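You operate a simulated robot arm through the tools that you are given. There is no shell and no other tool. Be economical: measure what you need, move in short steps, check, and stop when the job is done.

The job below is to be done with a simulated robot arm. You get a single attempt, and the scene is never put back.

Task
Put things in order on the top of the low cabinet. At the end: the beige egg from the top of the low cabinet stands where the blue battery stood; the purple raisin box (marked "RAISINS") stands where the white timer stood; the blue battery from the top of the low cabinet stands where the purple raisin box stood; the white timer is on the yellow coaster; whatever was shut is shut again. Leave all else as you found it, and nothing knocked over.

Only the result counts: the job must be done as asked and must still hold three seconds after the hand-in. Knocking over, shifting, dropping, spilling or breaking anything else fails it.

Robot
A 7-joint arm with a two-finger parallel gripper, fixed in place. Base frame: the origin is at the foot of the arm, x ahead of it, y to its left, z up; the work surface is at about z = 0. Readings come in mm, degrees, newtons and seconds.
With the tool pointing down near the work surface it reaches from about 240 to 620 mm from the base axis. Its first joint turns from -66.0 to 66.0 degrees. Payload 2.6 kg.
The TCP is the grasp point between the finger pads, 30 mm short of the fingertips. In the tool frame z runs along the fingers and y along their closing line. The gripper opens to 94 mm. The fingers are 28 mm wide and 10 mm thick; the gripper's body (50 by 96 mm) begins 55 mm behind the TCP.
Orientation is that of the tool frame in the base frame, as a unit quaternion [x, y, z, w]. With the fingers straight down and closing along the base's y, the tool's x points along the base's -x, its y along +y and its z along -z.

Tools
- The arm moves only by the tool arm_command. Its argument "series" is a list of rows, each a list of 3 entries, a list of its own where there are three numbers: the shift along the tool's x, y, z in mm, then the turn, a rotation vector about the tool's x, y, z in degrees, then the opening, from 0 (shut) to 1 (fully open). In form: [[[dx, dy, dz], [ax, ay, az], gripper], ...]. A call has 1 to 10 rows; each row is the pose to reach, as a shift and turn from the pose commanded when the call began, along the tool's axes at that moment. A row lasts 0.2 s, in which the tool goes at most 50 mm and 8.6 degrees; a call with a longer step from one row to the next is refused whole, and so is a gripper value outside its range. A pose out of reach is approached as far as the arm can. The call stops where the force on the tool passes 40 N (or 10 N more than at its start, if that is more) or the arm is blocked; 0.2 s more then pass. The fingers move at their own pace (about 72 mm/s each) and stop on an object; they squeeze with about 32 N. The grip force told is the motor's: it shows also when the fingers shut on nothing. Time passes only in rows, and 0.2 s behind the last, so rows that repeat a pose let the fingers close. It gives the time, the measured TCP pose, the force on the tool (base axes), the opening and the grip force at its end, in the units of the frame above (readings bear some noise).
- Cameras (640 x 400 px; columns grow to the right, rows downward): "scene" is fixed at [31.5, 431.3, 562.2]; the picture's right is [-0.79, -0.61, 0.00], its down [-0.36, 0.47, -0.80] and it looks along [0.49, -0.64, -0.60] (base axes); focal length 347 px, centre (320, 200). "wrist" rides on the gripper at [-37, 0, -58] in the tool frame; the picture's right is [0.00, -1.00, 0.00], its down [0.97, 0.00, -0.24] and it looks along [0.24, 0.00, 0.97] (tool axes); focal length 218 px, centre (320, 200). There is no depth. A picture from a camera that has moved, and an enlarged one, comes with that camera's place and axes in the base frame and with its lens.
- snapshot(camera): a new picture of that camera. It takes no simulated time.
- close_up(camera, box): a new picture of the part [left, top, right, bottom] of that camera's present view, enlarged. It takes no simulated time.
- hand_in(): hands the job in; it is judged then, once.

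Go step by step. Nothing tells you positions but the pictures and the camera data: compare them with the known pose of the tool, close in by small moves and look again before you grip or let go. The budget is 120 turns and 68 pictures, counting those below and the enlarged ones. Unless the task says otherwise, let go and move clear before handing in, and close with one line.

The tools are called after "Call:" by a JSON object that holds its "method" and its "body". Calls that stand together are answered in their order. arm_command: Moves the arm, as the interface text tells. Its arguments: {"type":"object","properties":{"series":{"type":"array","items":{"type":"array"}}},"required":["series"]} The other tools are called the same way: snapshot (camera) takes a picture; close_up (camera, box) takes an enlarged picture of a part of a camera's view; hand_in () hands the job in.

At the start:

```text
t: 0.0
tcp_pos: [426.4, -2.3, 292.6]
tool_rot: [0.0, 1.0, 0.0, 0.0]
contact_force: [0.3, -0.2, -0.1]
width: 94.0
grip_force: 0.0
```

scene: 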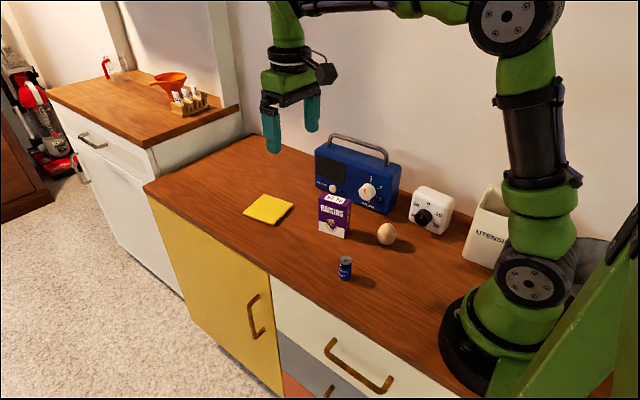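
wrist: 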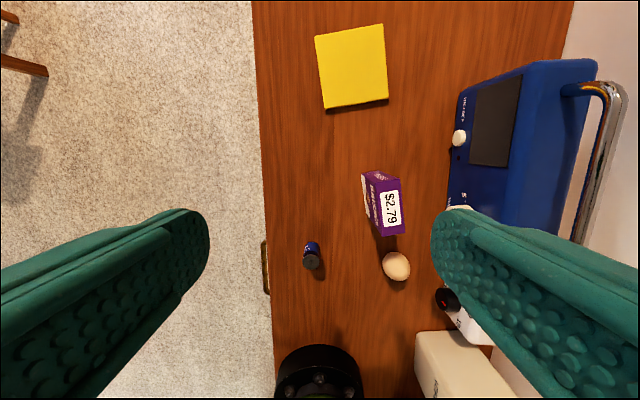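

I see the coaster, raisin box, egg, battery and timer on the worktop, with the timer near the wall between the radio and the crock. I'll enlarge the views to measure them.

Call:
{"method": "close_up", "body": {"camera": "scene", "box": [300, 130, 540, 290]}}

Call:
{"method": "close_up", "body": {"camera": "wrist", "box": [260, 160, 500, 310]}}

```text
2.50 times, centred on (420, 210) of scene
camera zoom: at [31.5, 431.3, 562.2], right [-0.79, -0.61, 0.0], down [-0.36, 0.47, -0.8], along [0.49, -0.64, -0.6], focal length 868 px, centre (70, 175)
```

zoom: 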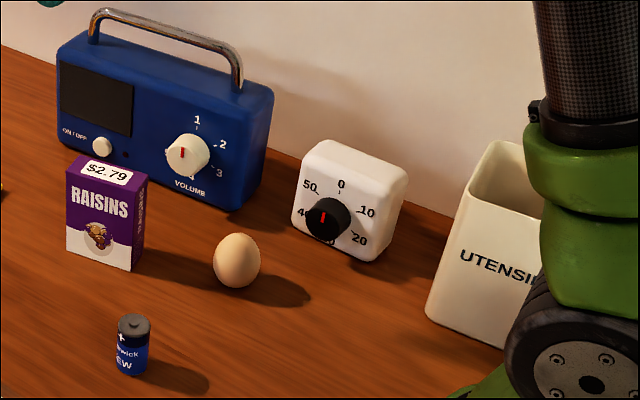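

```text
2.67 times, centred on (380, 235) of wrist
camera zoom: at [463.4, -2.5, 350.8], right [0.0, -1.0, 0.0], down [-0.97, 0.0, 0.24], along [-0.24, 0.0, -0.97], focal length 582 px, centre (160, 107)
```

zoom: 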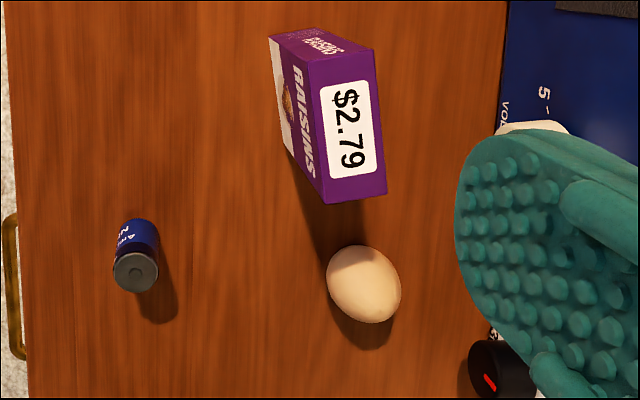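

The timer sits near (217, -257), about 77 mm wide along x. The box is near (388, -91), the battery near (290, 12), the egg near (268, -130) and the coaster near (574, -48). I'll move high over the timer while turning the gripper so it closes along x.

Call:
{"method": "arm_command", "body": {"series": [[[20, -24, 0], [0, 0, 8.5], 1], [[40, -48, 0], [0, 0, 17], 1], [[60, -72, 0], [0, 0, 25.5], 1], [[80, -96, 0], [0, 0, 34], 1], [[100, -120, 0], [0, 0, 42.5], 1], [[120, -144, 0], [0, 0, 51], 1], [[140, -168, 0], [0, 0, 59.5], 1], [[160, -192, 0], [0, 0, 68], 1], [[180, -216, 0], [0, 0, 76.5], 1], [[205, -243, 0], [0, 0, 85], 1]]}}

Call:
{"method": "snapshot", "body": {"camera": "wrist"}}

Call:
{"method": "snapshot", "body": {"camera": "scene"}}

```text
t: 2.2
tcp_pos: [222.4, -246.8, 293.4]
tool_rot: [0.677, 0.736, 0.0, 0.0]
contact_force: [-0.1, -0.4, 0.2]
width: 94.1
grip_force: 0.1
```

```text
63 pictures are left
camera wrist: at [223.9, -282.7, 351.3], right [-1.0, -0.08, 0.0], down [-0.08, 0.97, 0.24], along [-0.02, 0.24, -0.97], focal length 218 px, centre (320, 200)
```

wrist: 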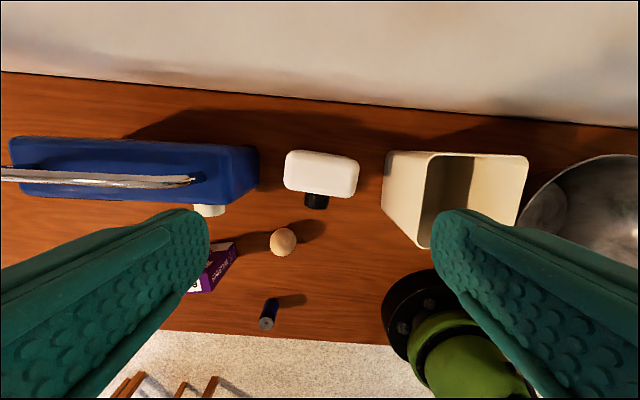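

```text
62 pictures are left
```

scene: 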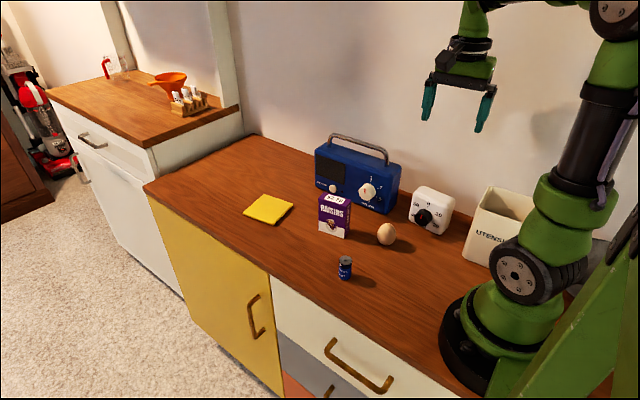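

The timer is in view between the radio and the crock. I'll enlarge it to fix its position and yaw.

Call:
{"method": "close_up", "body": {"camera": "wrist", "box": [230, 110, 430, 235]}}

```text
3.20 times, centred on (330, 172) of wrist
camera zoom: at [223.9, -282.7, 351.3], right [-1.0, -0.08, 0.0], down [-0.08, 0.97, 0.24], along [-0.02, 0.24, -0.97], focal length 698 px, centre (288, 288)
```

zoom: 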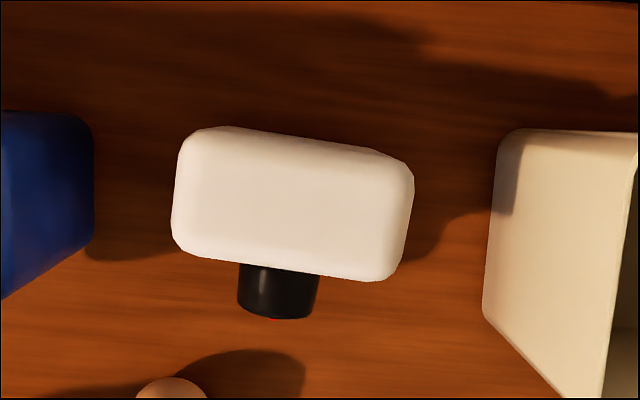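

The timer is wider than I first thought, so it will be a tight fit in the 94 mm opening. I'll align the yaw and lower to a better viewing height to measure it.

Call:
{"method": "arm_command", "body": {"series": [[[-1, -1, 40], [0, 0, 4], 1], [[-2, -2, 80], [0, 0, 8], 1], [[-3, -3.6, 110], [0, 0, 8.6], 1], [[-3, -3.6, 110], [0, 0, 8.6], 1]]}}

Call:
{"method": "snapshot", "body": {"camera": "wrist"}}

Call:
{"method": "close_up", "body": {"camera": "scene", "box": [350, 80, 510, 250]}}

```text
t: 3.2
tcp_pos: [217.9, -250.4, 182.4]
tool_rot: [0.73, 0.684, 0.0, 0.0]
contact_force: [0.6, 0.2, 0.1]
width: 94.1
grip_force: 0.0
```

```text
60 pictures are left
camera wrist: at [215.4, -285.7, 240.8], right [-1.0, 0.06, 0.0], down [0.06, 0.97, 0.24], along [0.02, 0.24, -0.97], focal length 218 px, centre (320, 200)
```

wrist: 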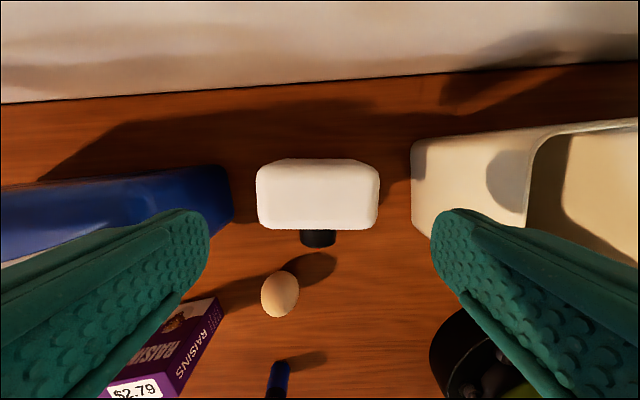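

```text
2.35 times, centred on (430, 165) of scene
camera zoom: at [31.5, 431.3, 562.2], right [-0.79, -0.61, 0.0], down [-0.36, 0.47, -0.8], along [0.49, -0.64, -0.6], focal length 817 px, centre (61, 282)
```

zoom: 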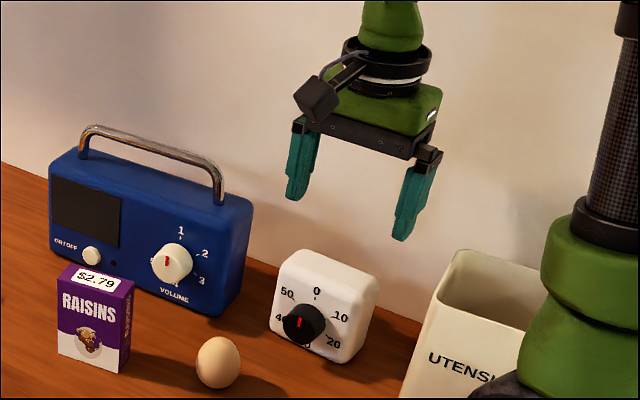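

The timer is aligned with the fingers and within about 1 mm of centre; its width looks like 87–90 mm and its height about 95 mm. I'll come down to just above its top and compare it directly with the finger gap.

Call:
{"method": "arm_command", "body": {"series": [[[0, 0.8, 25], [0, 0, 0], 1], [[0, 0.8, 46], [0, 0, 0], 1], [[0, 0.8, 46], [0, 0, 0], 1]]}}

Call:
{"method": "snapshot", "body": {"camera": "wrist"}}

Call:
{"method": "close_up", "body": {"camera": "scene", "box": [380, 120, 500, 250]}}

```text
t: 4.0
tcp_pos: [219.8, -247.8, 136.3]
tool_rot: [0.728, 0.685, 0.0, 0.0]
contact_force: [0.5, -0.2, -0.1]
width: 94.3
grip_force: 0.0
```

```text
58 pictures are left
camera wrist: at [216.7, -285.4, 194.7], right [-1.0, 0.06, 0.0], down [0.06, 0.97, 0.24], along [0.02, 0.24, -0.97], focal length 218 px, centre (320, 200)
```

wrist: 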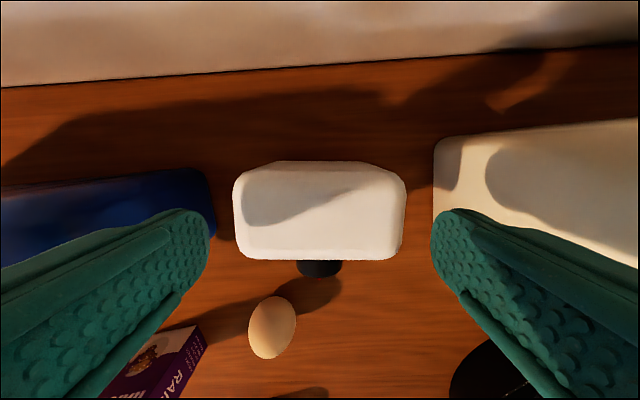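

```text
3.08 times, centred on (440, 185) of scene
camera zoom: at [31.5, 431.3, 562.2], right [-0.79, -0.61, 0.0], down [-0.36, 0.47, -0.8], along [0.49, -0.64, -0.6], focal length 1069 px, centre (-49, 246)
```

zoom: 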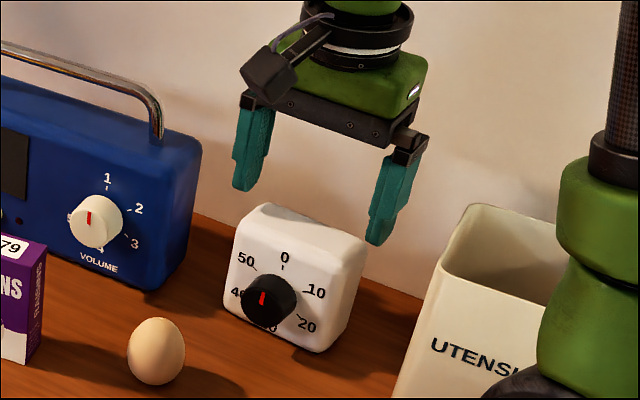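

The gap against the timer is tight, at about 2 mm a side. I'll enlarge the wrist view to refine the centring and yaw before going in.

Call:
{"method": "close_up", "body": {"camera": "wrist", "box": [200, 140, 440, 290]}}

```text
2.67 times, centred on (320, 215) of wrist
camera zoom: at [216.7, -285.4, 194.7], right [-1.0, 0.06, 0.0], down [0.06, 0.97, 0.24], along [0.02, 0.24, -0.97], focal length 582 px, centre (320, 160)
```

zoom: 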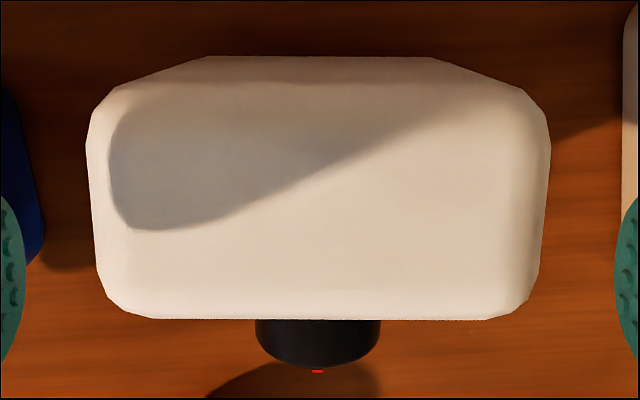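

The timer is centred to within half a millimetre and square to the fingers. I'll go down slowly between its sides.

Call:
{"method": "arm_command", "body": {"series": [[[0, 0.2, 10], [0, 0, 0], 1], [[0, 0.2, 18], [0, 0, 0], 1], [[0, 0.2, 24], [0, 0, 0], 1], [[0, 0.2, 30], [0, 0, 0], 1], [[0, 0.2, 36], [0, 0, 0], 1], [[0, 0.2, 36], [0, 0, 0], 1]]}}

Call:
{"method": "snapshot", "body": {"camera": "wrist"}}

```text
t: 5.4
tcp_pos: [219.8, -248.4, 99.0]
tool_rot: [0.729, 0.685, 0.0, 0.0]
contact_force: [-0.5, 0.5, 0.1]
width: 93.8
grip_force: 0.0
```

```text
55 pictures are left
camera wrist: at [216.6, -285.6, 158.5], right [-1.0, 0.06, 0.0], down [0.06, 0.97, 0.24], along [0.02, 0.24, -0.97], focal length 218 px, centre (320, 200)
```

wrist: 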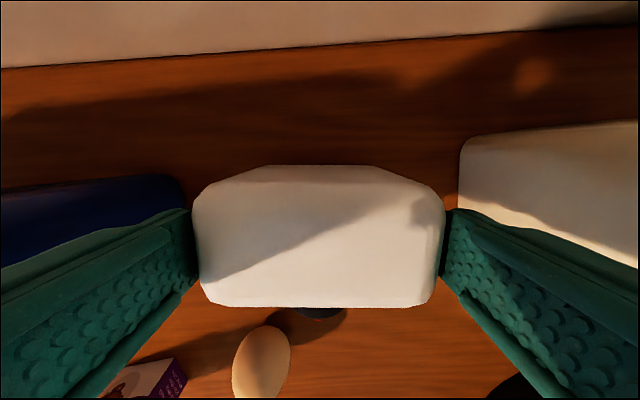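

The fingertips have passed the timer's top on both sides without contact. I'll go on down and close.

Call:
{"method": "arm_command", "body": {"series": [[[0, 0, 9], [0, 0, 0], 1], [[0, 0, 18], [0, 0, 0], 1], [[0, 0, 27], [0, 0, 0], 1], [[0, 0, 36], [0, 0, 0], 1], [[0, 0, 36], [0, 0, 0], 1], [[0, 0, 36], [0, 0, 0], 0.85], [[0, 0, 36], [0, 0, 0], 0.8], [[0, 0, 36], [0, 0, 0], 0.8], [[0, 0, 36], [0, 0, 0], 0.8]]}}

```text
t: 5.8
tcp_pos: [220.3, -248.6, 95.7]
tool_rot: [0.73, 0.683, 0.002, 0.001]
contact_force: [-2.4, 4.0, 10.2]
width: 94.1
grip_force: 0.0
stopped in row 2: the force on the tool passed its limit (the readings are from after the stop); the commanded pose is now the measured one
```

Something touched at about 10 N with the tool at z ≈ 96. I'll look before doing anything else.

Call:
{"method": "snapshot", "body": {"camera": "wrist"}}

Call:
{"method": "close_up", "body": {"camera": "scene", "box": [370, 110, 530, 250]}}

```text
54 pictures are left
camera wrist: at [216.6, -286.1, 154.7], right [-1.0, 0.07, 0.0], down [0.06, 0.97, 0.24], along [0.02, 0.24, -0.97], focal length 218 px, centre (320, 200)
```

wrist: 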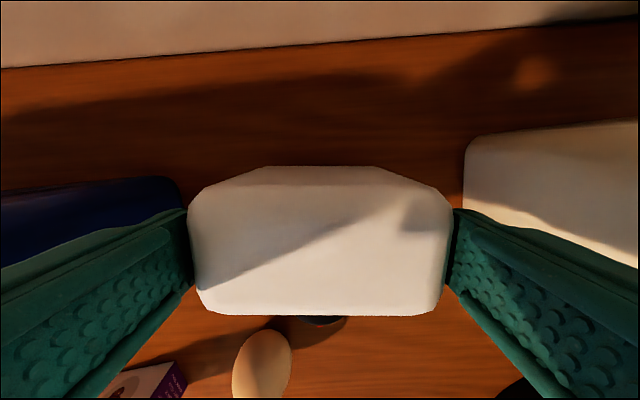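

```text
2.86 times, centred on (450, 180) of scene
camera zoom: at [31.5, 431.4, 562.2], right [-0.79, -0.61, 0.0], down [-0.36, 0.47, -0.8], along [0.49, -0.64, -0.6], focal length 992 px, centre (-51, 257)
```

zoom: 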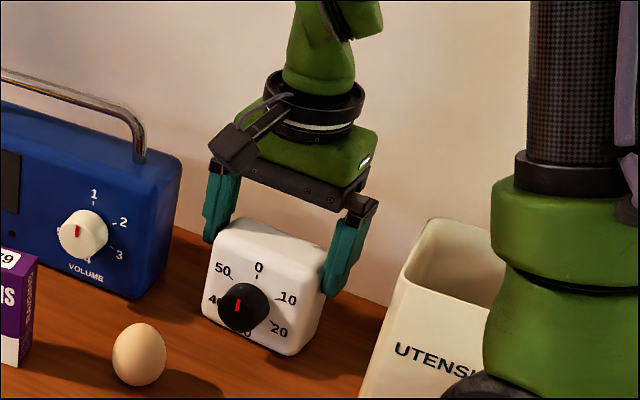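

The fingertips already overlap the timer's sides by roughly 20 mm, which leaves just over 1 mm of slack a side. I'll try gripping here rather than forcing it further down.

Call:
{"method": "arm_command", "body": {"series": [[[0, 0, 0], [0, 0, 0], 0.9], [[0, 0, 0], [0, 0, 0], 0.8], [[0, 0, 0], [0, 0, 0], 0.7], [[0, 0, 0], [0, 0, 0], 0.7]]}}

Call:
{"method": "snapshot", "body": {"camera": "wrist"}}

```text
t: 6.8
tcp_pos: [221.4, -249.3, 96.8]
tool_rot: [0.73, 0.683, 0.002, 0.003]
contact_force: [-1.0, 0.8, 24.5]
width: 91.5
grip_force: 31.8
```

```text
52 pictures are left
camera wrist: at [217.3, -286.7, 155.2], right [-1.0, 0.07, -0.01], down [0.06, 0.97, 0.24], along [0.02, 0.24, -0.97], focal length 218 px, centre (320, 200)
```

wrist: 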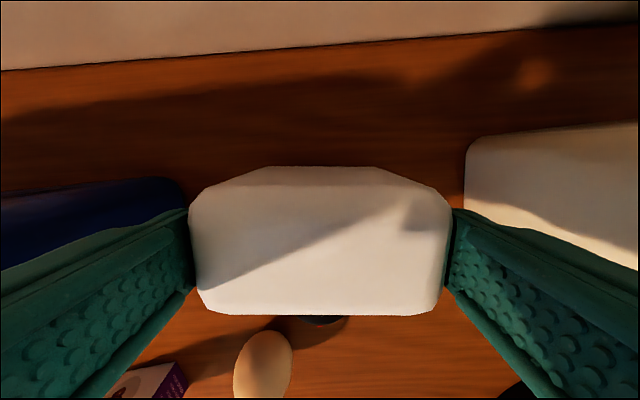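

Gripped at 91.5 mm, but with an upward push of about 24 N. I'll lift a few millimetres to see whether the grip holds.

Call:
{"method": "arm_command", "body": {"series": [[[0, 0, -2], [0, 0, 0], 0.7], [[0, 0, -5], [0, 0, 0], 0.7], [[0, 0, -10], [0, 0, 0], 0.7], [[0, 0, -10], [0, 0, 0], 0.7]]}}

Call:
{"method": "close_up", "body": {"camera": "scene", "box": [370, 110, 530, 250]}}

```text
t: 7.8
tcp_pos: [219.9, -249.2, 105.6]
tool_rot: [0.73, 0.683, 0.003, 0.001]
contact_force: [-0.7, -0.1, -2.3]
width: 91.6
grip_force: 31.8
```

```text
2.86 times, centred on (450, 180) of scene
camera zoom: at [31.5, 431.3, 562.2], right [-0.79, -0.61, 0.0], down [-0.36, 0.47, -0.8], along [0.49, -0.64, -0.6], focal length 992 px, centre (-51, 257)
```

zoom: 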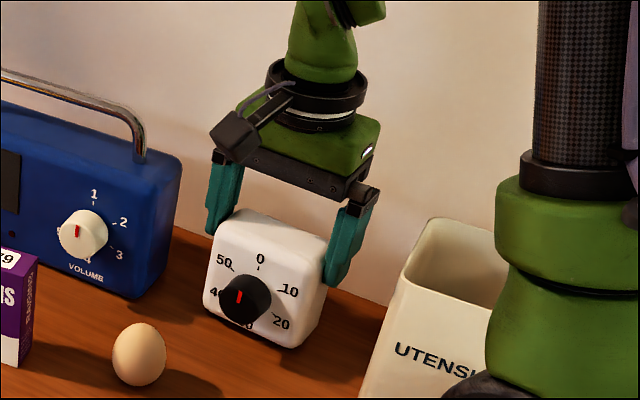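

The timer is held, weighing about 2.3 N. I'll lift it high and enlarge the coaster in the scene view to fix its centre and angle.

Call:
{"method": "arm_command", "body": {"series": [[[0, 0, -15], [0, 0, 0], 0.7], [[0, 0, -35], [0, 0, 0], 0.7], [[0, 0, -60], [0, 0, 0], 0.7], [[0, 0, -85], [0, 0, 0], 0.7], [[0, 0, -110], [0, 0, 0], 0.7], [[0, 0, -135], [0, 0, 0], 0.7], [[0, 0, -150], [0, 0, 0], 0.7]]}}

Call:
{"method": "close_up", "body": {"camera": "scene", "box": [220, 170, 320, 240]}}

```text
t: 9.4
tcp_pos: [220.2, -247.7, 255.8]
tool_rot: [0.731, 0.683, 0.001, 0.001]
contact_force: [-0.2, -0.1, -2.4]
width: 91.7
grip_force: 32.4
```

```text
5.71 times, centred on (270, 205) of scene
camera zoom: at [31.5, 431.3, 562.2], right [-0.79, -0.61, 0.0], down [-0.36, 0.47, -0.8], along [0.49, -0.64, -0.6], focal length 1984 px, centre (606, 171)
```

zoom: 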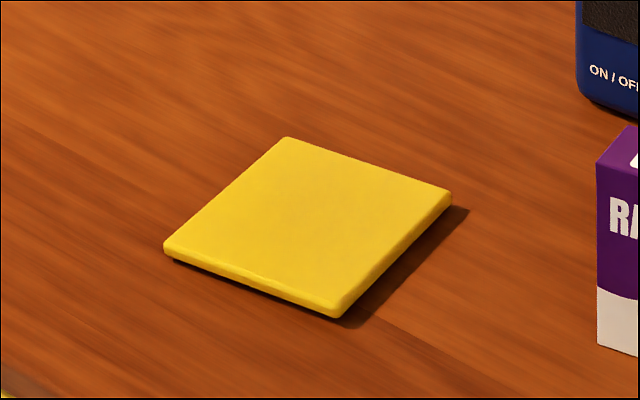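

The coaster is a square of about 91 mm centred near (568, -50), turned about 9°. I'll carry the timer round in front of the radio, staying high.

Call:
{"method": "arm_command", "body": {"series": [[[36, 17, -8], [0, 0, 0], 0.7], [[72, 35, -8], [0, 0, 0], 0.7], [[108, 53, -8], [0, 0, -3], 0.7], [[143, 70, -8], [0, 0, -6], 0.7], [[153, 104, -8], [0, 0, -9], 0.7], [[163, 139, -8], [0, 0, -12], 0.7], [[173, 174, -8], [0, 0, -13], 0.7], [[183, 208, -8], [0, 0, -13], 0.7], [[192, 240, -8], [0, 0, -13], 0.7], [[201, 270, -8], [0, 0, -13], 0.7]]}}

```text
t: 11.6
tcp_pos: [502.1, -67.6, 265.7]
tool_rot: [0.648, 0.762, 0.001, 0.001]
contact_force: [-0.3, -0.3, -1.8]
width: 91.5
grip_force: 31.9
```

It's arrived high beside the coaster. I'll move over the coaster centre and lower part way.

Call:
{"method": "arm_command", "body": {"series": [[[2, 23, 0], [0, 0, 0], 0.7], [[4, 46, 10], [0, 0, 0], 0.7], [[6.8, 68.2, 30], [0, 0, 0], 0.7], [[6.8, 68.2, 60], [0, 0, 0], 0.7], [[6.8, 68.2, 90], [0, 0, 0], 0.7], [[6.8, 68.2, 110], [0, 0, 0], 0.7], [[6.8, 68.2, 120], [0, 0, 0], 0.7], [[6.8, 68.2, 120], [0, 0, 0], 0.7]]}}

Call:
{"method": "snapshot", "body": {"camera": "wrist"}}

Call:
{"method": "close_up", "body": {"camera": "scene", "box": [200, 120, 340, 240]}}

```text
t: 13.4
tcp_pos: [569.4, -49.6, 146.0]
tool_rot: [0.648, 0.762, 0.001, 0.0]
contact_force: [0.3, 0.2, -1.9]
width: 91.6
grip_force: 32.0
```

```text
49 pictures are left
camera wrist: at [574.1, -86.1, 203.7], right [-0.99, -0.16, 0.0], down [-0.16, 0.96, 0.24], along [-0.03, 0.24, -0.97], focal length 218 px, centre (320, 200)
```

wrist: 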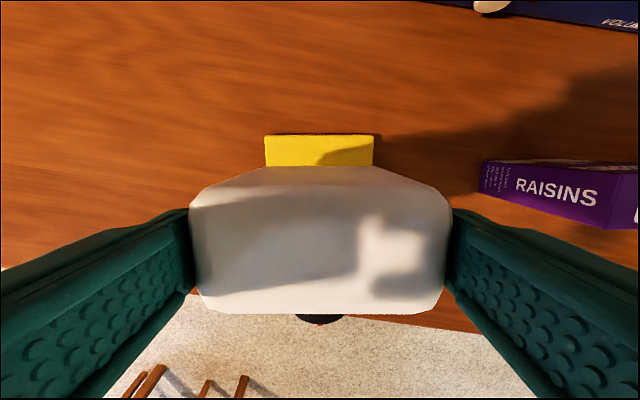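

```text
3.33 times, centred on (270, 180) of scene
camera zoom: at [31.5, 431.3, 562.2], right [-0.79, -0.61, 0.0], down [-0.36, 0.47, -0.8], along [0.49, -0.64, -0.6], focal length 1158 px, centre (487, 267)
```

zoom: 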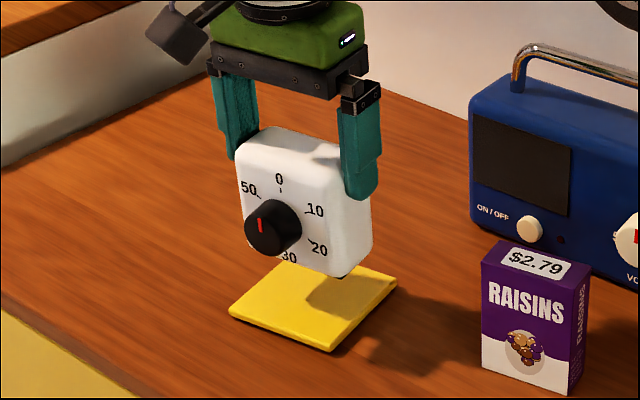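

The timer is centred over the coaster and square with it. I'll lower it until it touches.

Call:
{"method": "arm_command", "body": {"series": [[[-1, 0, 12], [0, 0, 0], 0.7], [[-1, 0, 24], [0, 0, 0], 0.7], [[-1, 0, 33], [0, 0, 0], 0.7], [[-1, 0, 36], [0, 0, 0], 0.7], [[-1, 0, 38], [0, 0, 0], 0.7], [[-1, 0, 39], [0, 0, 0], 0.7], [[-1, 0, 39], [0, 0, 0], 0.7]]}}

Call:
{"method": "close_up", "body": {"camera": "scene", "box": [210, 140, 330, 240]}}

```text
t: 15.0
tcp_pos: [568.7, -49.4, 107.2]
tool_rot: [0.649, 0.761, 0.003, 0.002]
contact_force: [-1.8, 0.7, 6.3]
width: 91.5
grip_force: 32.2
```

```text
4.00 times, centred on (270, 190) of scene
camera zoom: at [31.4, 431.3, 562.2], right [-0.79, -0.61, 0.0], down [-0.36, 0.47, -0.8], along [0.49, -0.64, -0.6], focal length 1389 px, centre (520, 240)
```

zoom: 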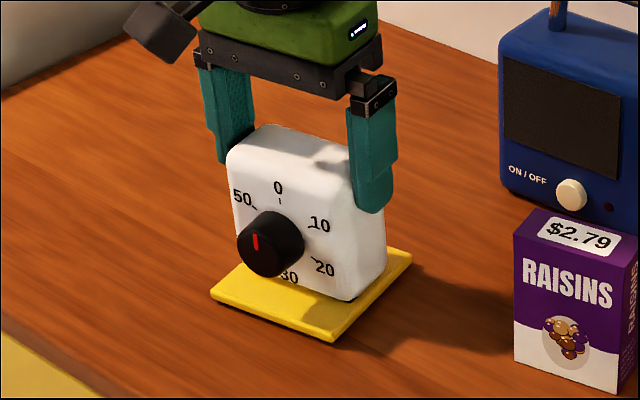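

It's touching the coaster with a light push. I'll open the fingers and see whether the timer stands.

Call:
{"method": "arm_command", "body": {"series": [[[0, 0, 0.5], [0, 0, 0], 0.7], [[0, 0, 0.5], [0, 0, 0], 0.99], [[0, 0, 0.5], [0, 0, 0], 1], [[0, 0, 0.5], [0, 0, 0], 1]]}}

Call:
{"method": "snapshot", "body": {"camera": "wrist"}}

```text
t: 16.0
tcp_pos: [569.5, -49.9, 107.7]
tool_rot: [0.648, 0.762, 0.002, 0.002]
contact_force: [-0.2, -0.5, 16.6]
width: 94.2
grip_force: 0.1
```

```text
46 pictures are left
camera wrist: at [574.5, -86.8, 165.5], right [-0.99, -0.16, -0.01], down [-0.16, 0.96, 0.24], along [-0.03, 0.24, -0.97], focal length 218 px, centre (320, 200)
```

wrist: 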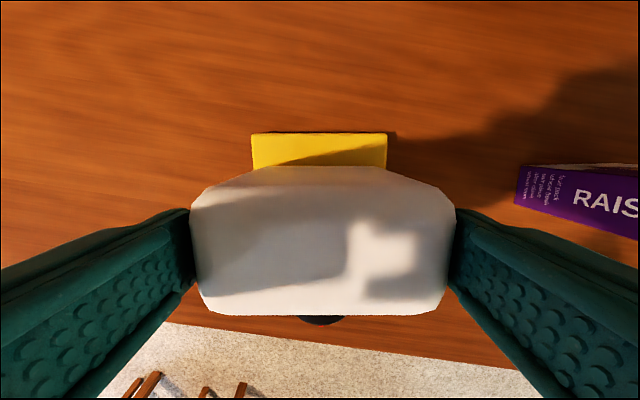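

The timer is free, with the fingers still resting on its shoulders. I'll lift straight up slowly and check.

Call:
{"method": "arm_command", "body": {"series": [[[0, 0, -2], [0, 0, 0], 1], [[0, 0, -6], [0, 0, 0], 1], [[0, 0, -14], [0, 0, 0], 1], [[0, 0, -24], [0, 0, 0], 1], [[0, 0, -45], [0, 0, 0], 1], [[0, 0, -80], [0, 0, 0], 1], [[0, 0, -120], [0, 0, 0], 1]]}}

Call:
{"method": "snapshot", "body": {"camera": "wrist"}}

Call:
{"method": "close_up", "body": {"camera": "scene", "box": [210, 140, 330, 240]}}

```text
t: 17.6
tcp_pos: [569.0, -49.5, 226.1]
tool_rot: [0.648, 0.762, 0.001, 0.001]
contact_force: [-0.5, -0.8, 0.5]
width: 94.1
grip_force: 0.1
```

```text
45 pictures are left
camera wrist: at [574.0, -86.4, 284.0], right [-0.99, -0.16, 0.0], down [-0.16, 0.96, 0.24], along [-0.04, 0.24, -0.97], focal length 218 px, centre (320, 200)
```

wrist: 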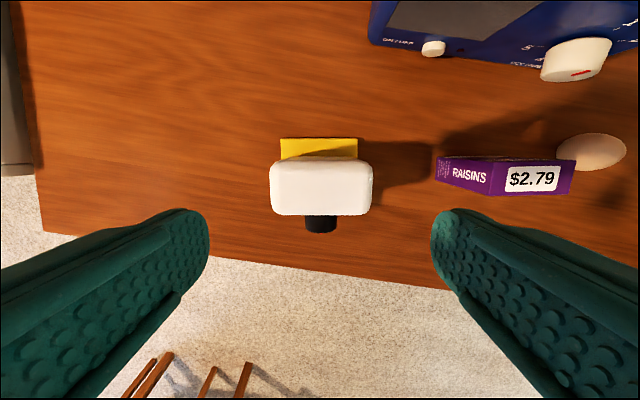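

```text
4.00 times, centred on (270, 190) of scene
camera zoom: at [31.5, 431.3, 562.2], right [-0.79, -0.61, 0.0], down [-0.36, 0.47, -0.8], along [0.49, -0.64, -0.6], focal length 1389 px, centre (520, 240)
```

zoom: 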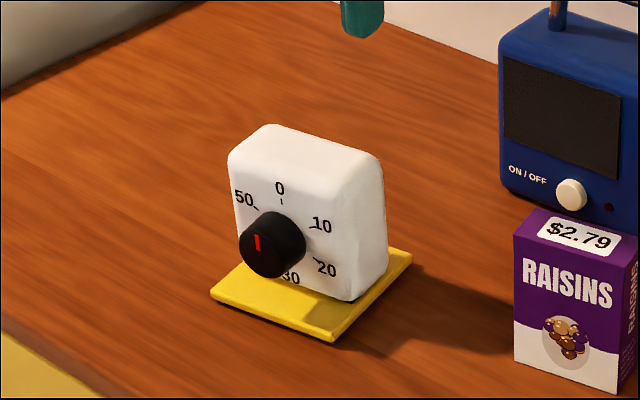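

The timer stands upright on the coaster. The gripper's closing line already matches the raisin box's long side, so I'll move above the box next.

Call:
{"method": "arm_command", "body": {"series": [[[-2.5, -37, 0], [0, 0, 0], 1], [[-5, -74, 0], [0, 0, 0], 1], [[-7.5, -111, 0], [0, 0, 0], 1], [[-10, -148, 0], [0, 0, 0], 1], [[-12.5, -185.5, 0], [0, 0, 0], 1], [[-12.5, -185.5, 40], [0, 0, 0], 1], [[-12.5, -185.5, 40], [0, 0, 0], 1]]}}

Call:
{"method": "snapshot", "body": {"camera": "wrist"}}

```text
t: 19.2
tcp_pos: [386.1, -91.4, 185.1]
tool_rot: [0.649, 0.761, 0.001, 0.001]
contact_force: [-0.4, 0.4, -0.6]
width: 94.1
grip_force: 0.1
```

```text
43 pictures are left
camera wrist: at [392.5, -128.1, 243.4], right [-0.99, -0.16, 0.0], down [-0.16, 0.96, 0.24], along [-0.03, 0.24, -0.97], focal length 218 px, centre (320, 200)
```

wrist: 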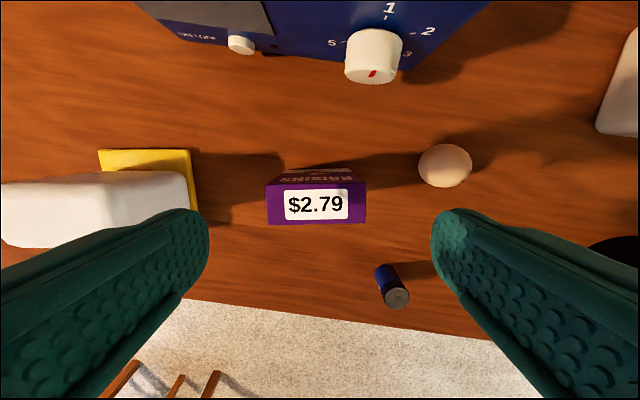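

The box is about 3 mm off along the closing line and turned about 1.7° relative to the fingers. I'll correct both and come down to just above its top.

Call:
{"method": "arm_command", "body": {"series": [[[3, 2.8, 20], [0, 0, -1.7], 1], [[3, 2.8, 40], [0, 0, -1.7], 1], [[3, 2.8, 55], [0, 0, -1.7], 1], [[3, 2.8, 55], [0, 0, -1.7], 1]]}}

Call:
{"method": "snapshot", "body": {"camera": "wrist"}}

```text
t: 20.2
tcp_pos: [389.5, -87.4, 129.9]
tool_rot: [0.637, 0.771, 0.002, 0.001]
contact_force: [-1.1, -0.1, 0.1]
width: 94.0
grip_force: 0.1
```

```text
42 pictures are left
camera wrist: at [396.1, -124.9, 188.4], right [-0.98, -0.19, 0.0], down [-0.18, 0.95, 0.24], along [-0.04, 0.24, -0.97], focal length 218 px, centre (320, 200)
```

wrist: 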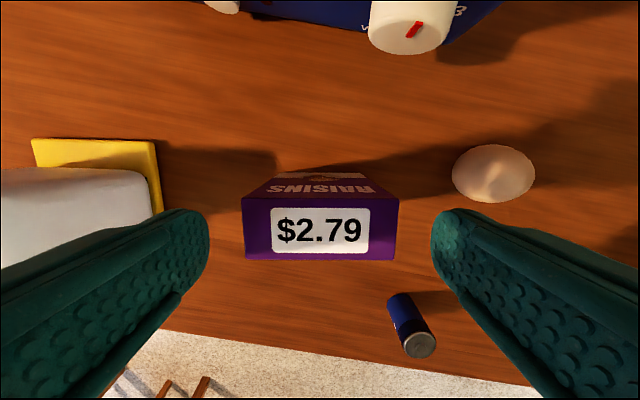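

The box is centred between the fingers. I'll go down around it and close.

Call:
{"method": "arm_command", "body": {"series": [[[1, 0.3, 14], [0, 0, 0], 1], [[1, 0.3, 28], [0, 0, 0], 1], [[1, 0.3, 42], [0, 0, 0], 1], [[1, 0.3, 56], [0, 0, 0], 1], [[1, 0.3, 70], [0, 0, 0], 1], [[1, 0.3, 70], [0, 0, 0], 0.9], [[1, 0.3, 70], [0, 0, 0], 0.75], [[1, 0.3, 70], [0, 0, 0], 0.7], [[1, 0.3, 70], [0, 0, 0], 0.7]]}}

Call:
{"method": "snapshot", "body": {"camera": "wrist"}}

Call:
{"method": "close_up", "body": {"camera": "scene", "box": [280, 130, 420, 250]}}

```text
t: 22.2
tcp_pos: [389.9, -85.3, 60.2]
tool_rot: [0.636, 0.772, 0.001, 0.001]
contact_force: [-1.4, -0.4, -0.1]
width: 74.1
grip_force: 32.3
```

```text
41 pictures are left
camera wrist: at [396.4, -123.6, 118.4], right [-0.98, -0.19, 0.0], down [-0.18, 0.95, 0.24], along [-0.04, 0.24, -0.97], focal length 218 px, centre (320, 200)
```

wrist: 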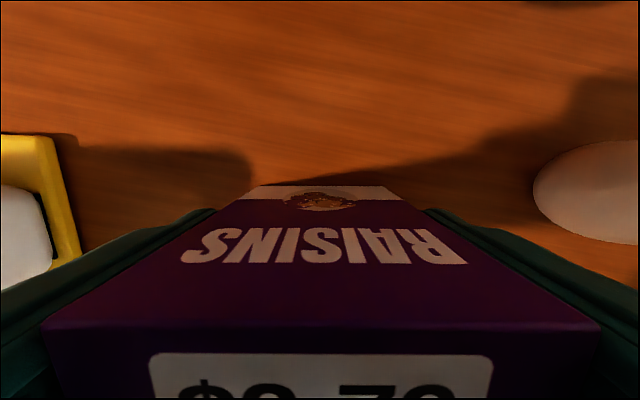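

```text
3.33 times, centred on (350, 190) of scene
camera zoom: at [31.5, 431.3, 562.2], right [-0.79, -0.61, 0.0], down [-0.36, 0.47, -0.8], along [0.49, -0.64, -0.6], focal length 1158 px, centre (220, 233)
```

zoom: 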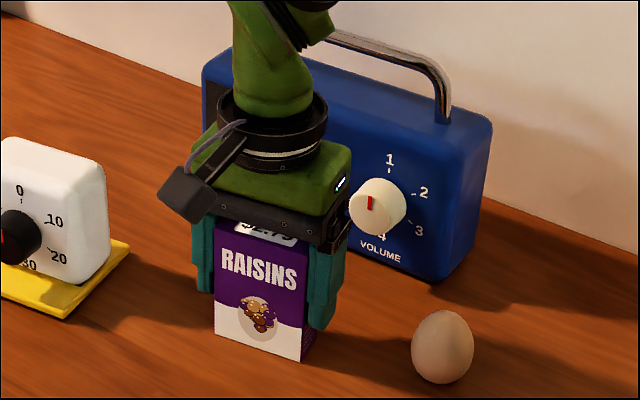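

The box is gripped at 74 mm and its centre is at about (390, -87). I'll lift it and carry it round to the timer's old spot at (220, -248).

Call:
{"method": "arm_command", "body": {"series": [[[0, 0, -5], [0, 0, 0], 0.7], [[0, 0, -20], [0, 0, 0], 0.7], [[0, 0, -45], [0, 0, 0], 0.7], [[0, 0, -75], [0, 0, 0], 0.7], [[0, 0, -105], [0, 0, 0], 0.7], [[0, 0, -135], [0, 0, 0], 0.7], [[0, 0, -165], [0, 0, 0], 0.7], [[0, 0, -165], [0, 0, 0], 0.7]]}}

```text
t: 24.0
tcp_pos: [389.9, -87.1, 225.8]
tool_rot: [0.636, 0.771, 0.002, 0.001]
contact_force: [0.2, 1.0, -2.5]
width: 74.0
grip_force: 32.4
```

It's lifted cleanly. I'll carry it to above the timer's old spot, turning it to the timer's orientation.

Call:
{"method": "arm_command", "body": {"series": [[[-1, -34, 0], [0, 0, 0], 0.7], [[-2, -68, 0], [0, 0, 0], 0.7], [[-3.4, -102, 0], [0, 0, 2], 0.7], [[-27, -121, 0], [0, 0, 5], 0.7], [[-51, -140, 0], [0, 0, 8], 0.7], [[-75, -159, 0], [0, 0, 11], 0.7], [[-99, -178, 0], [0, 0, 14], 0.7], [[-124, -197, 0], [0, 0, 15], 0.7], [[-124, -197, 0], [0, 0, 15], 0.7]]}}

Call:
{"method": "snapshot", "body": {"camera": "scene"}}

```text
t: 26.0
tcp_pos: [221.0, -246.1, 224.5]
tool_rot: [0.732, 0.682, 0.002, 0.001]
contact_force: [0.1, 0.4, -1.5]
width: 74.3
grip_force: 31.8
```

```text
39 pictures are left
```

scene: 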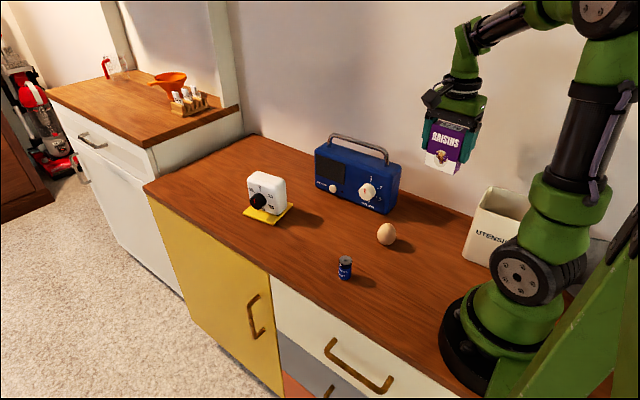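

Everything is clear, so I'll lower the box straight down to its resting height of about z = 60.

Call:
{"method": "arm_command", "body": {"series": [[[0, -1, 35], [0, 0, 0], 0.7], [[0, -1, 70], [0, 0, 0], 0.7], [[0, -1, 100], [0, 0, 0], 0.7], [[0, -1, 125], [0, 0, 0], 0.7], [[0, -1, 145], [0, 0, 0], 0.7], [[0, -1, 155], [0, 0, 0], 0.7], [[0, -1, 160], [0, 0, 0], 0.7], [[0, -1, 163], [0, 0, 0], 0.7], [[0, -1, 164], [0, 0, 0], 0.7], [[0, -1, 164], [0, 0, 0], 0.7]]}}

Call:
{"method": "close_up", "body": {"camera": "scene", "box": [370, 130, 510, 250]}}

```text
t: 28.2
tcp_pos: [218.8, -247.3, 60.3]
tool_rot: [0.732, 0.681, 0.002, 0.001]
contact_force: [0.1, -0.6, -1.2]
width: 74.2
grip_force: 32.2
```

```text
3.33 times, centred on (440, 190) of scene
camera zoom: at [31.5, 431.3, 562.2], right [-0.79, -0.61, 0.0], down [-0.36, 0.47, -0.8], along [0.49, -0.64, -0.6], focal length 1158 px, centre (-80, 233)
```

zoom: 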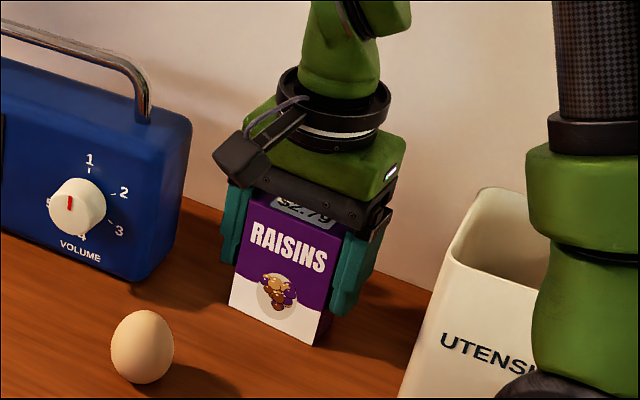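

It's within a millimetre of the surface. I'll ease down until it touches, then open.

Call:
{"method": "arm_command", "body": {"series": [[[0, 0, 0.6], [0, 0, 0], 0.7], [[0, 0, 1.2], [0, 0, 0], 0.7], [[0, 0, 1.2], [0, 0, 0], 0.7]]}}

```text
t: 29.0
tcp_pos: [218.9, -246.1, 58.5]
tool_rot: [0.733, 0.68, 0.002, 0.001]
contact_force: [-5.2, 2.6, 23.3]
width: 74.1
grip_force: 31.6
```

It's in contact, so I'll back off slightly, open and rise.

Call:
{"method": "arm_command", "body": {"series": [[[0, 0, -0.7], [0, 0, 0], 0.7], [[0, 0, -0.7], [0, 0, 0], 0.85], [[0, 0, -0.7], [0, 0, 0], 0.97], [[0, 0, -0.7], [0, 0, 0], 0.97], [[0, 0, -20], [0, 0, 0], 0.97], [[0, 0, -50], [0, 0, 0], 0.97], [[0, 0, -90], [0, 0, 0], 0.97], [[0, 0, -130], [0, 0, 0], 0.97], [[0, 0, -170], [0, 0, 0], 0.97]]}}

Call:
{"method": "snapshot", "body": {"camera": "wrist"}}

Call:
{"method": "close_up", "body": {"camera": "scene", "box": [300, 130, 540, 290]}}

```text
t: 31.0
tcp_pos: [219.9, -247.3, 228.9]
tool_rot: [0.732, 0.681, 0.001, 0.0]
contact_force: [0.0, -0.1, 0.1]
width: 91.0
grip_force: 0.1
```

```text
37 pictures are left
camera wrist: at [215.6, -284.0, 287.7], right [-1.0, 0.07, 0.0], down [0.07, 0.97, 0.24], along [0.02, 0.24, -0.97], focal length 218 px, centre (320, 200)
```

wrist: 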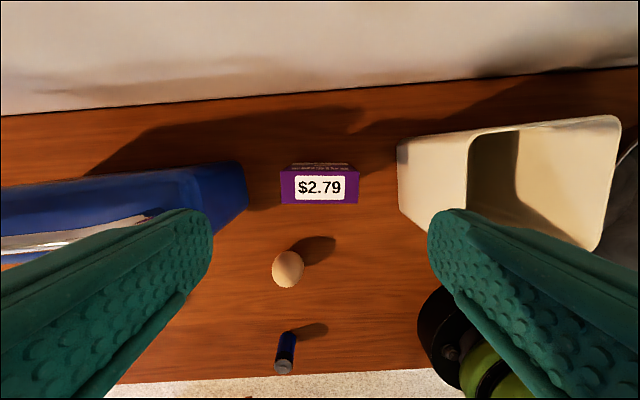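

```text
2.50 times, centred on (420, 210) of scene
camera zoom: at [31.5, 431.3, 562.2], right [-0.79, -0.61, 0.0], down [-0.36, 0.47, -0.8], along [0.49, -0.64, -0.6], focal length 868 px, centre (70, 175)
```

zoom: 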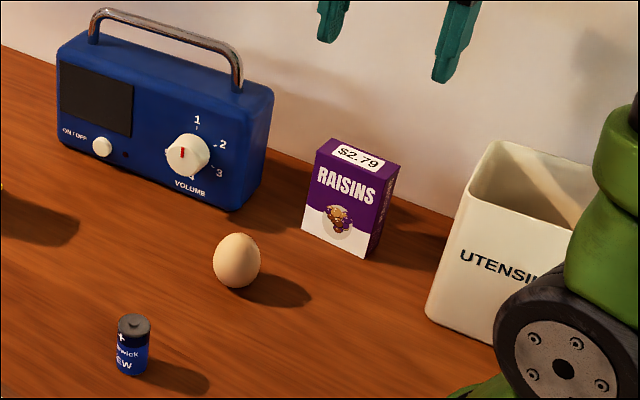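

The raisin box stands in the timer's old place. Next I'll move above the battery near (289, 13).

Call:
{"method": "arm_command", "body": {"series": [[[38, 7, 0], [0, 0, 0], 0.9], [[76, 14, 0], [0, 0, 0], 0.9], [[114, 21, 0], [0, 0, 0], 0.9], [[152, 28, 0], [0, 0, 0], 0.9], [[190, 35, 0], [0, 0, 0], 0.7], [[228, 42, 10], [0, 0, 0], 0.6], [[264, 50, 30], [0, 0, 0], 0.6], [[264, 50, 65], [0, 0, 0], 0.6], [[264, 50, 95], [0, 0, 0], 0.6], [[264, 50, 95], [0, 0, 0], 0.6]]}}

Call:
{"method": "snapshot", "body": {"camera": "wrist"}}

```text
t: 33.2
tcp_pos: [287.0, 13.6, 134.8]
tool_rot: [0.732, 0.682, 0.001, 0.001]
contact_force: [-1.0, 0.0, -0.5]
width: 56.3
grip_force: 0.1
```

```text
35 pictures are left
camera wrist: at [283.3, -23.4, 192.0], right [-1.0, 0.07, 0.0], down [0.07, 0.97, 0.24], along [0.02, 0.24, -0.97], focal length 218 px, centre (320, 200)
```

wrist: 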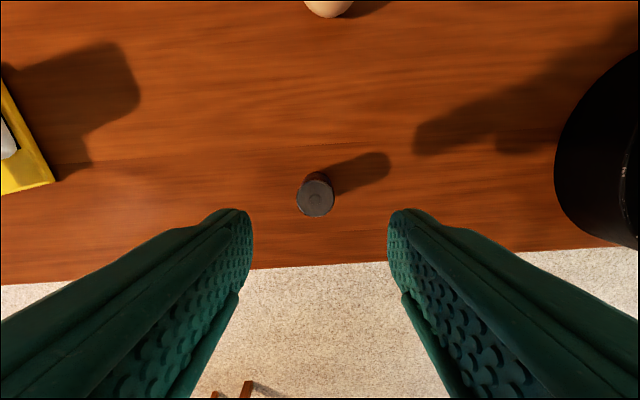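

The battery top shows about 3–4 mm off the tool axis. I'll correct, drop to just above it and look again.

Call:
{"method": "arm_command", "body": {"series": [[[-3.7, 2.7, 20], [0, 0, 0], 0.6], [[-3.7, 2.7, 42], [0, 0, 0], 0.6], [[-3.7, 2.7, 42], [0, 0, 0], 0.6]]}}

Call:
{"method": "close_up", "body": {"camera": "wrist", "box": [220, 125, 420, 250]}}

```text
t: 34.0
tcp_pos: [291.0, 9.7, 93.5]
tool_rot: [0.732, 0.681, 0.001, 0.0]
contact_force: [0.2, -0.7, 0.8]
width: 56.4
grip_force: 0.1
```

```text
3.20 times, centred on (320, 188) of wrist
camera zoom: at [286.4, -27.5, 150.7], right [-1.0, 0.07, 0.0], down [0.07, 0.97, 0.24], along [0.02, 0.24, -0.97], focal length 698 px, centre (320, 240)
```

zoom: 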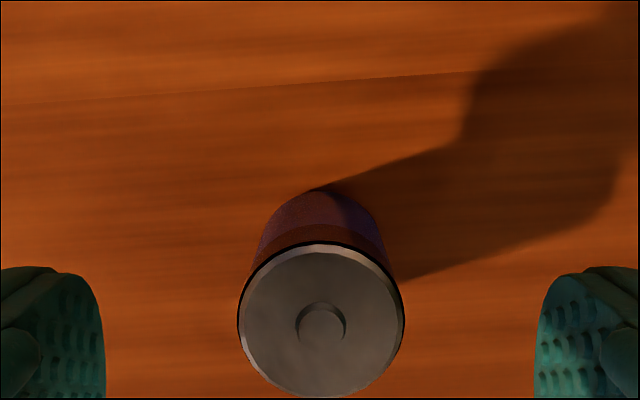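

The battery is centred. I'll lower around it and close gently.

Call:
{"method": "arm_command", "body": {"series": [[[0, 0, 14], [0, 0, 0], 0.6], [[0, 0, 28], [0, 0, 0], 0.6], [[0, 0, 42], [0, 0, 0], 0.6], [[0, 0, 54], [0, 0, 0], 0.6], [[0, 0, 54], [0, 0, 0], 0.5], [[0, 0, 54], [0, 0, 0], 0.35], [[0, 0, 54], [0, 0, 0], 0.2], [[0, 0, 54], [0, 0, 0], 0.2], [[0, 0, 54], [0, 0, 0], 0.2]]}}

Call:
{"method": "close_up", "body": {"camera": "wrist", "box": [200, 125, 440, 275]}}

```text
t: 36.0
tcp_pos: [291.3, 8.9, 38.9]
tool_rot: [0.732, 0.682, 0.002, 0.001]
contact_force: [0.1, 1.0, 0.3]
width: 24.8
grip_force: 32.7
```

```text
2.67 times, centred on (320, 200) of wrist
camera zoom: at [287.2, -27.7, 97.1], right [-1.0, 0.07, 0.0], down [0.07, 0.97, 0.24], along [0.02, 0.24, -0.97], focal length 582 px, centre (320, 200)
```

zoom: 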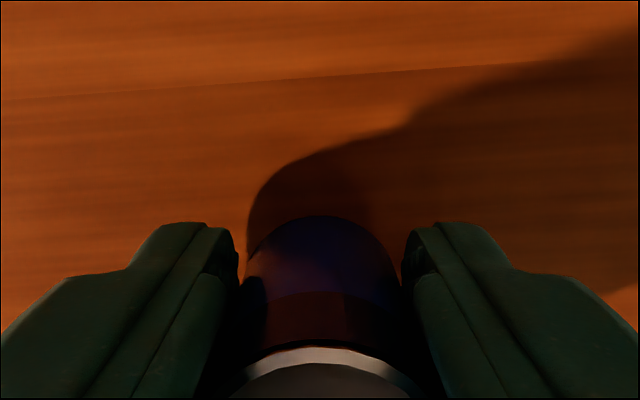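

Gripped at 24.8 mm; the battery's place is about (291, 9.5). I'll lift it and carry it to the box's old place at (390, -88).

Call:
{"method": "arm_command", "body": {"series": [[[0, 0, -10], [0, 0, 0], 0.2], [[0, 0, -35], [0, 0, 0], 0.2], [[0, 0, -70], [0, 0, 0], 0.2], [[-22, 26, -80], [0, 0, 0], 0.2], [[-45, 53, -80], [0, 0, 0], 0.2], [[-67, 79, -80], [0, 0, 0], 0.2], [[-90, 106, -80], [0, 0, 0], 0.2], [[-90, 106, -80], [0, 0, 0], 0.2]]}}

Call:
{"method": "snapshot", "body": {"camera": "scene"}}

```text
t: 37.8
tcp_pos: [388.9, -88.2, 118.4]
tool_rot: [0.732, 0.681, 0.002, 0.001]
contact_force: [-0.5, 1.1, -0.5]
width: 24.8
grip_force: 32.5
```

```text
32 pictures are left
```

scene: 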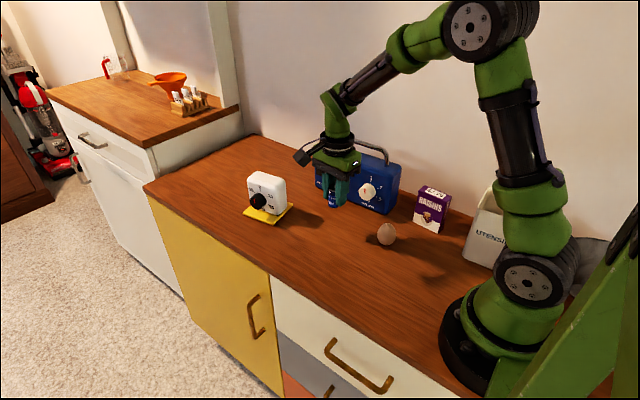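

The battery is over the target, so I'll lower it to its original resting height.

Call:
{"method": "arm_command", "body": {"series": [[[0, 1, 25], [0, 0, 0], 0.2], [[0, 1, 50], [0, 0, 0], 0.2], [[0, 1, 67], [0, 0, 0], 0.2], [[0, 1, 75], [0, 0, 0], 0.2], [[0, 1, 78], [0, 0, 0], 0.2], [[0, 1, 79.5], [0, 0, 0], 0.2], [[0, 1, 80.5], [0, 0, 0], 0.2], [[0, 1, 80.5], [0, 0, 0], 0.2]]}}

Call:
{"method": "close_up", "body": {"camera": "scene", "box": [280, 150, 400, 250]}}

```text
t: 39.6
tcp_pos: [391.2, -87.8, 38.0]
tool_rot: [0.732, 0.682, 0.002, 0.001]
contact_force: [-2.1, 1.1, 2.3]
width: 25.1
grip_force: 32.1
```

```text
4.00 times, centred on (340, 200) of scene
camera zoom: at [31.5, 431.3, 562.2], right [-0.79, -0.61, 0.0], down [-0.36, 0.47, -0.8], along [0.49, -0.64, -0.6], focal length 1389 px, centre (240, 200)
```

zoom: 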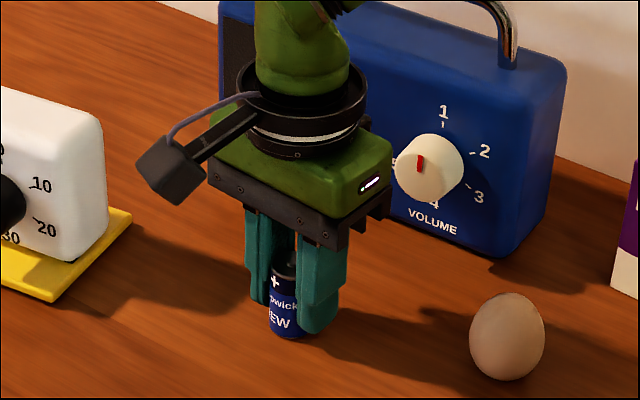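

It's lightly in contact with the surface. I'll open the fingers and rise.

Call:
{"method": "arm_command", "body": {"series": [[[0, 0, 0], [0, 0, 0], 0.28], [[0, 0, 0], [0, 0, 0], 0.4], [[0, 0, 0], [0, 0, 0], 0.55], [[0, 0, 0], [0, 0, 0], 0.55], [[0, 0, -15], [0, 0, 0], 0.55], [[0, 0, -40], [0, 0, 0], 0.55], [[0, 0, -70], [0, 0, 0], 0.6], [[0, 0, -100], [0, 0, 0], 0.7], [[0, 0, -100], [0, 0, 0], 0.7]]}}

Call:
{"method": "snapshot", "body": {"camera": "wrist"}}

Call:
{"method": "close_up", "body": {"camera": "scene", "box": [300, 130, 540, 290]}}

```text
t: 41.6
tcp_pos: [391.8, -87.0, 138.1]
tool_rot: [0.733, 0.681, 0.002, 0.001]
contact_force: [0.5, -0.3, 0.0]
width: 65.9
grip_force: 0.2
```

```text
30 pictures are left
camera wrist: at [388.0, -124.8, 196.9], right [-1.0, 0.07, 0.0], down [0.07, 0.97, 0.24], along [0.02, 0.24, -0.97], focal length 218 px, centre (320, 200)
```

wrist: 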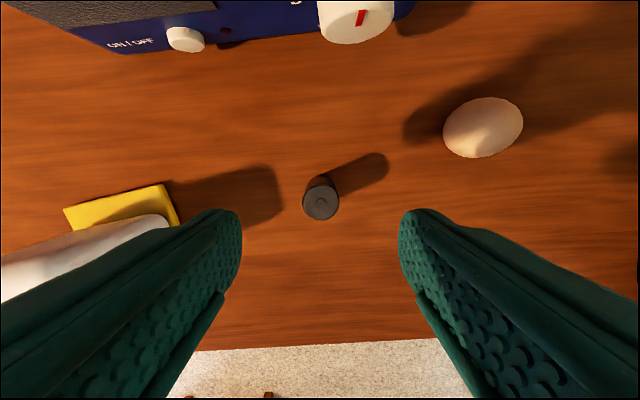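

```text
2.50 times, centred on (420, 210) of scene
camera zoom: at [31.5, 431.3, 562.2], right [-0.79, -0.61, 0.0], down [-0.36, 0.47, -0.8], along [0.49, -0.64, -0.6], focal length 868 px, centre (70, 175)
```

zoom: 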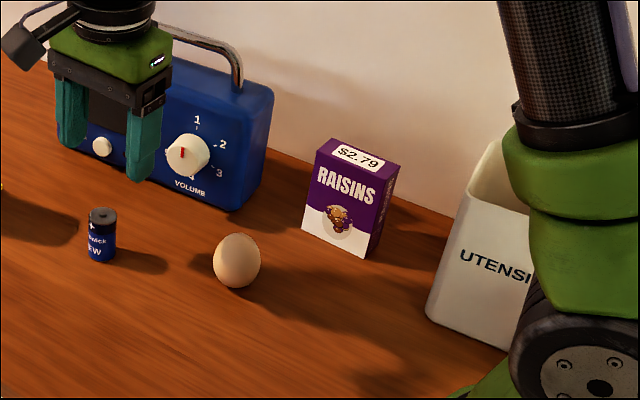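

The battery stands where the box was. The egg is near (266, -130), so I'll go above it.

Call:
{"method": "arm_command", "body": {"series": [[[-13, -30, -10], [0, 0, 0], 0.8], [[-26, -61, -10], [0, 0, 0], 0.8], [[-39, -92, -10], [0, 0, 0], 0.8], [[-52, -122, -10], [0, 0, 0], 0.8], [[-52, -122, 10], [0, 0, 0], 0.8], [[-52, -122, 10], [0, 0, 0], 0.8]]}}

Call:
{"method": "snapshot", "body": {"camera": "wrist"}}

```text
t: 43.0
tcp_pos: [265.2, -131.0, 127.1]
tool_rot: [0.732, 0.681, 0.001, 0.002]
contact_force: [0.6, -0.9, 0.1]
width: 75.1
grip_force: 0.1
```

```text
28 pictures are left
camera wrist: at [261.6, -167.6, 186.1], right [-1.0, 0.07, 0.0], down [0.07, 0.97, 0.24], along [0.02, 0.24, -0.97], focal length 218 px, centre (320, 200)
```

wrist: 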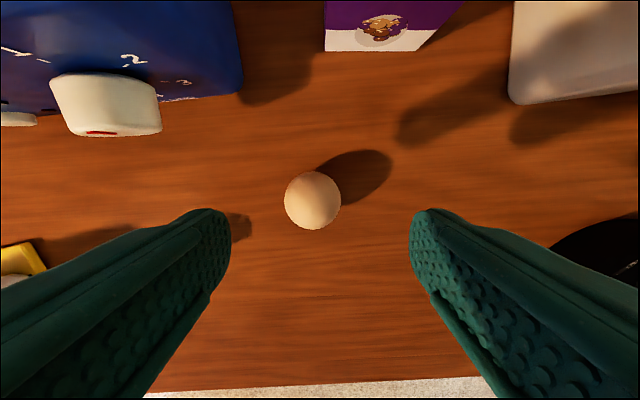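

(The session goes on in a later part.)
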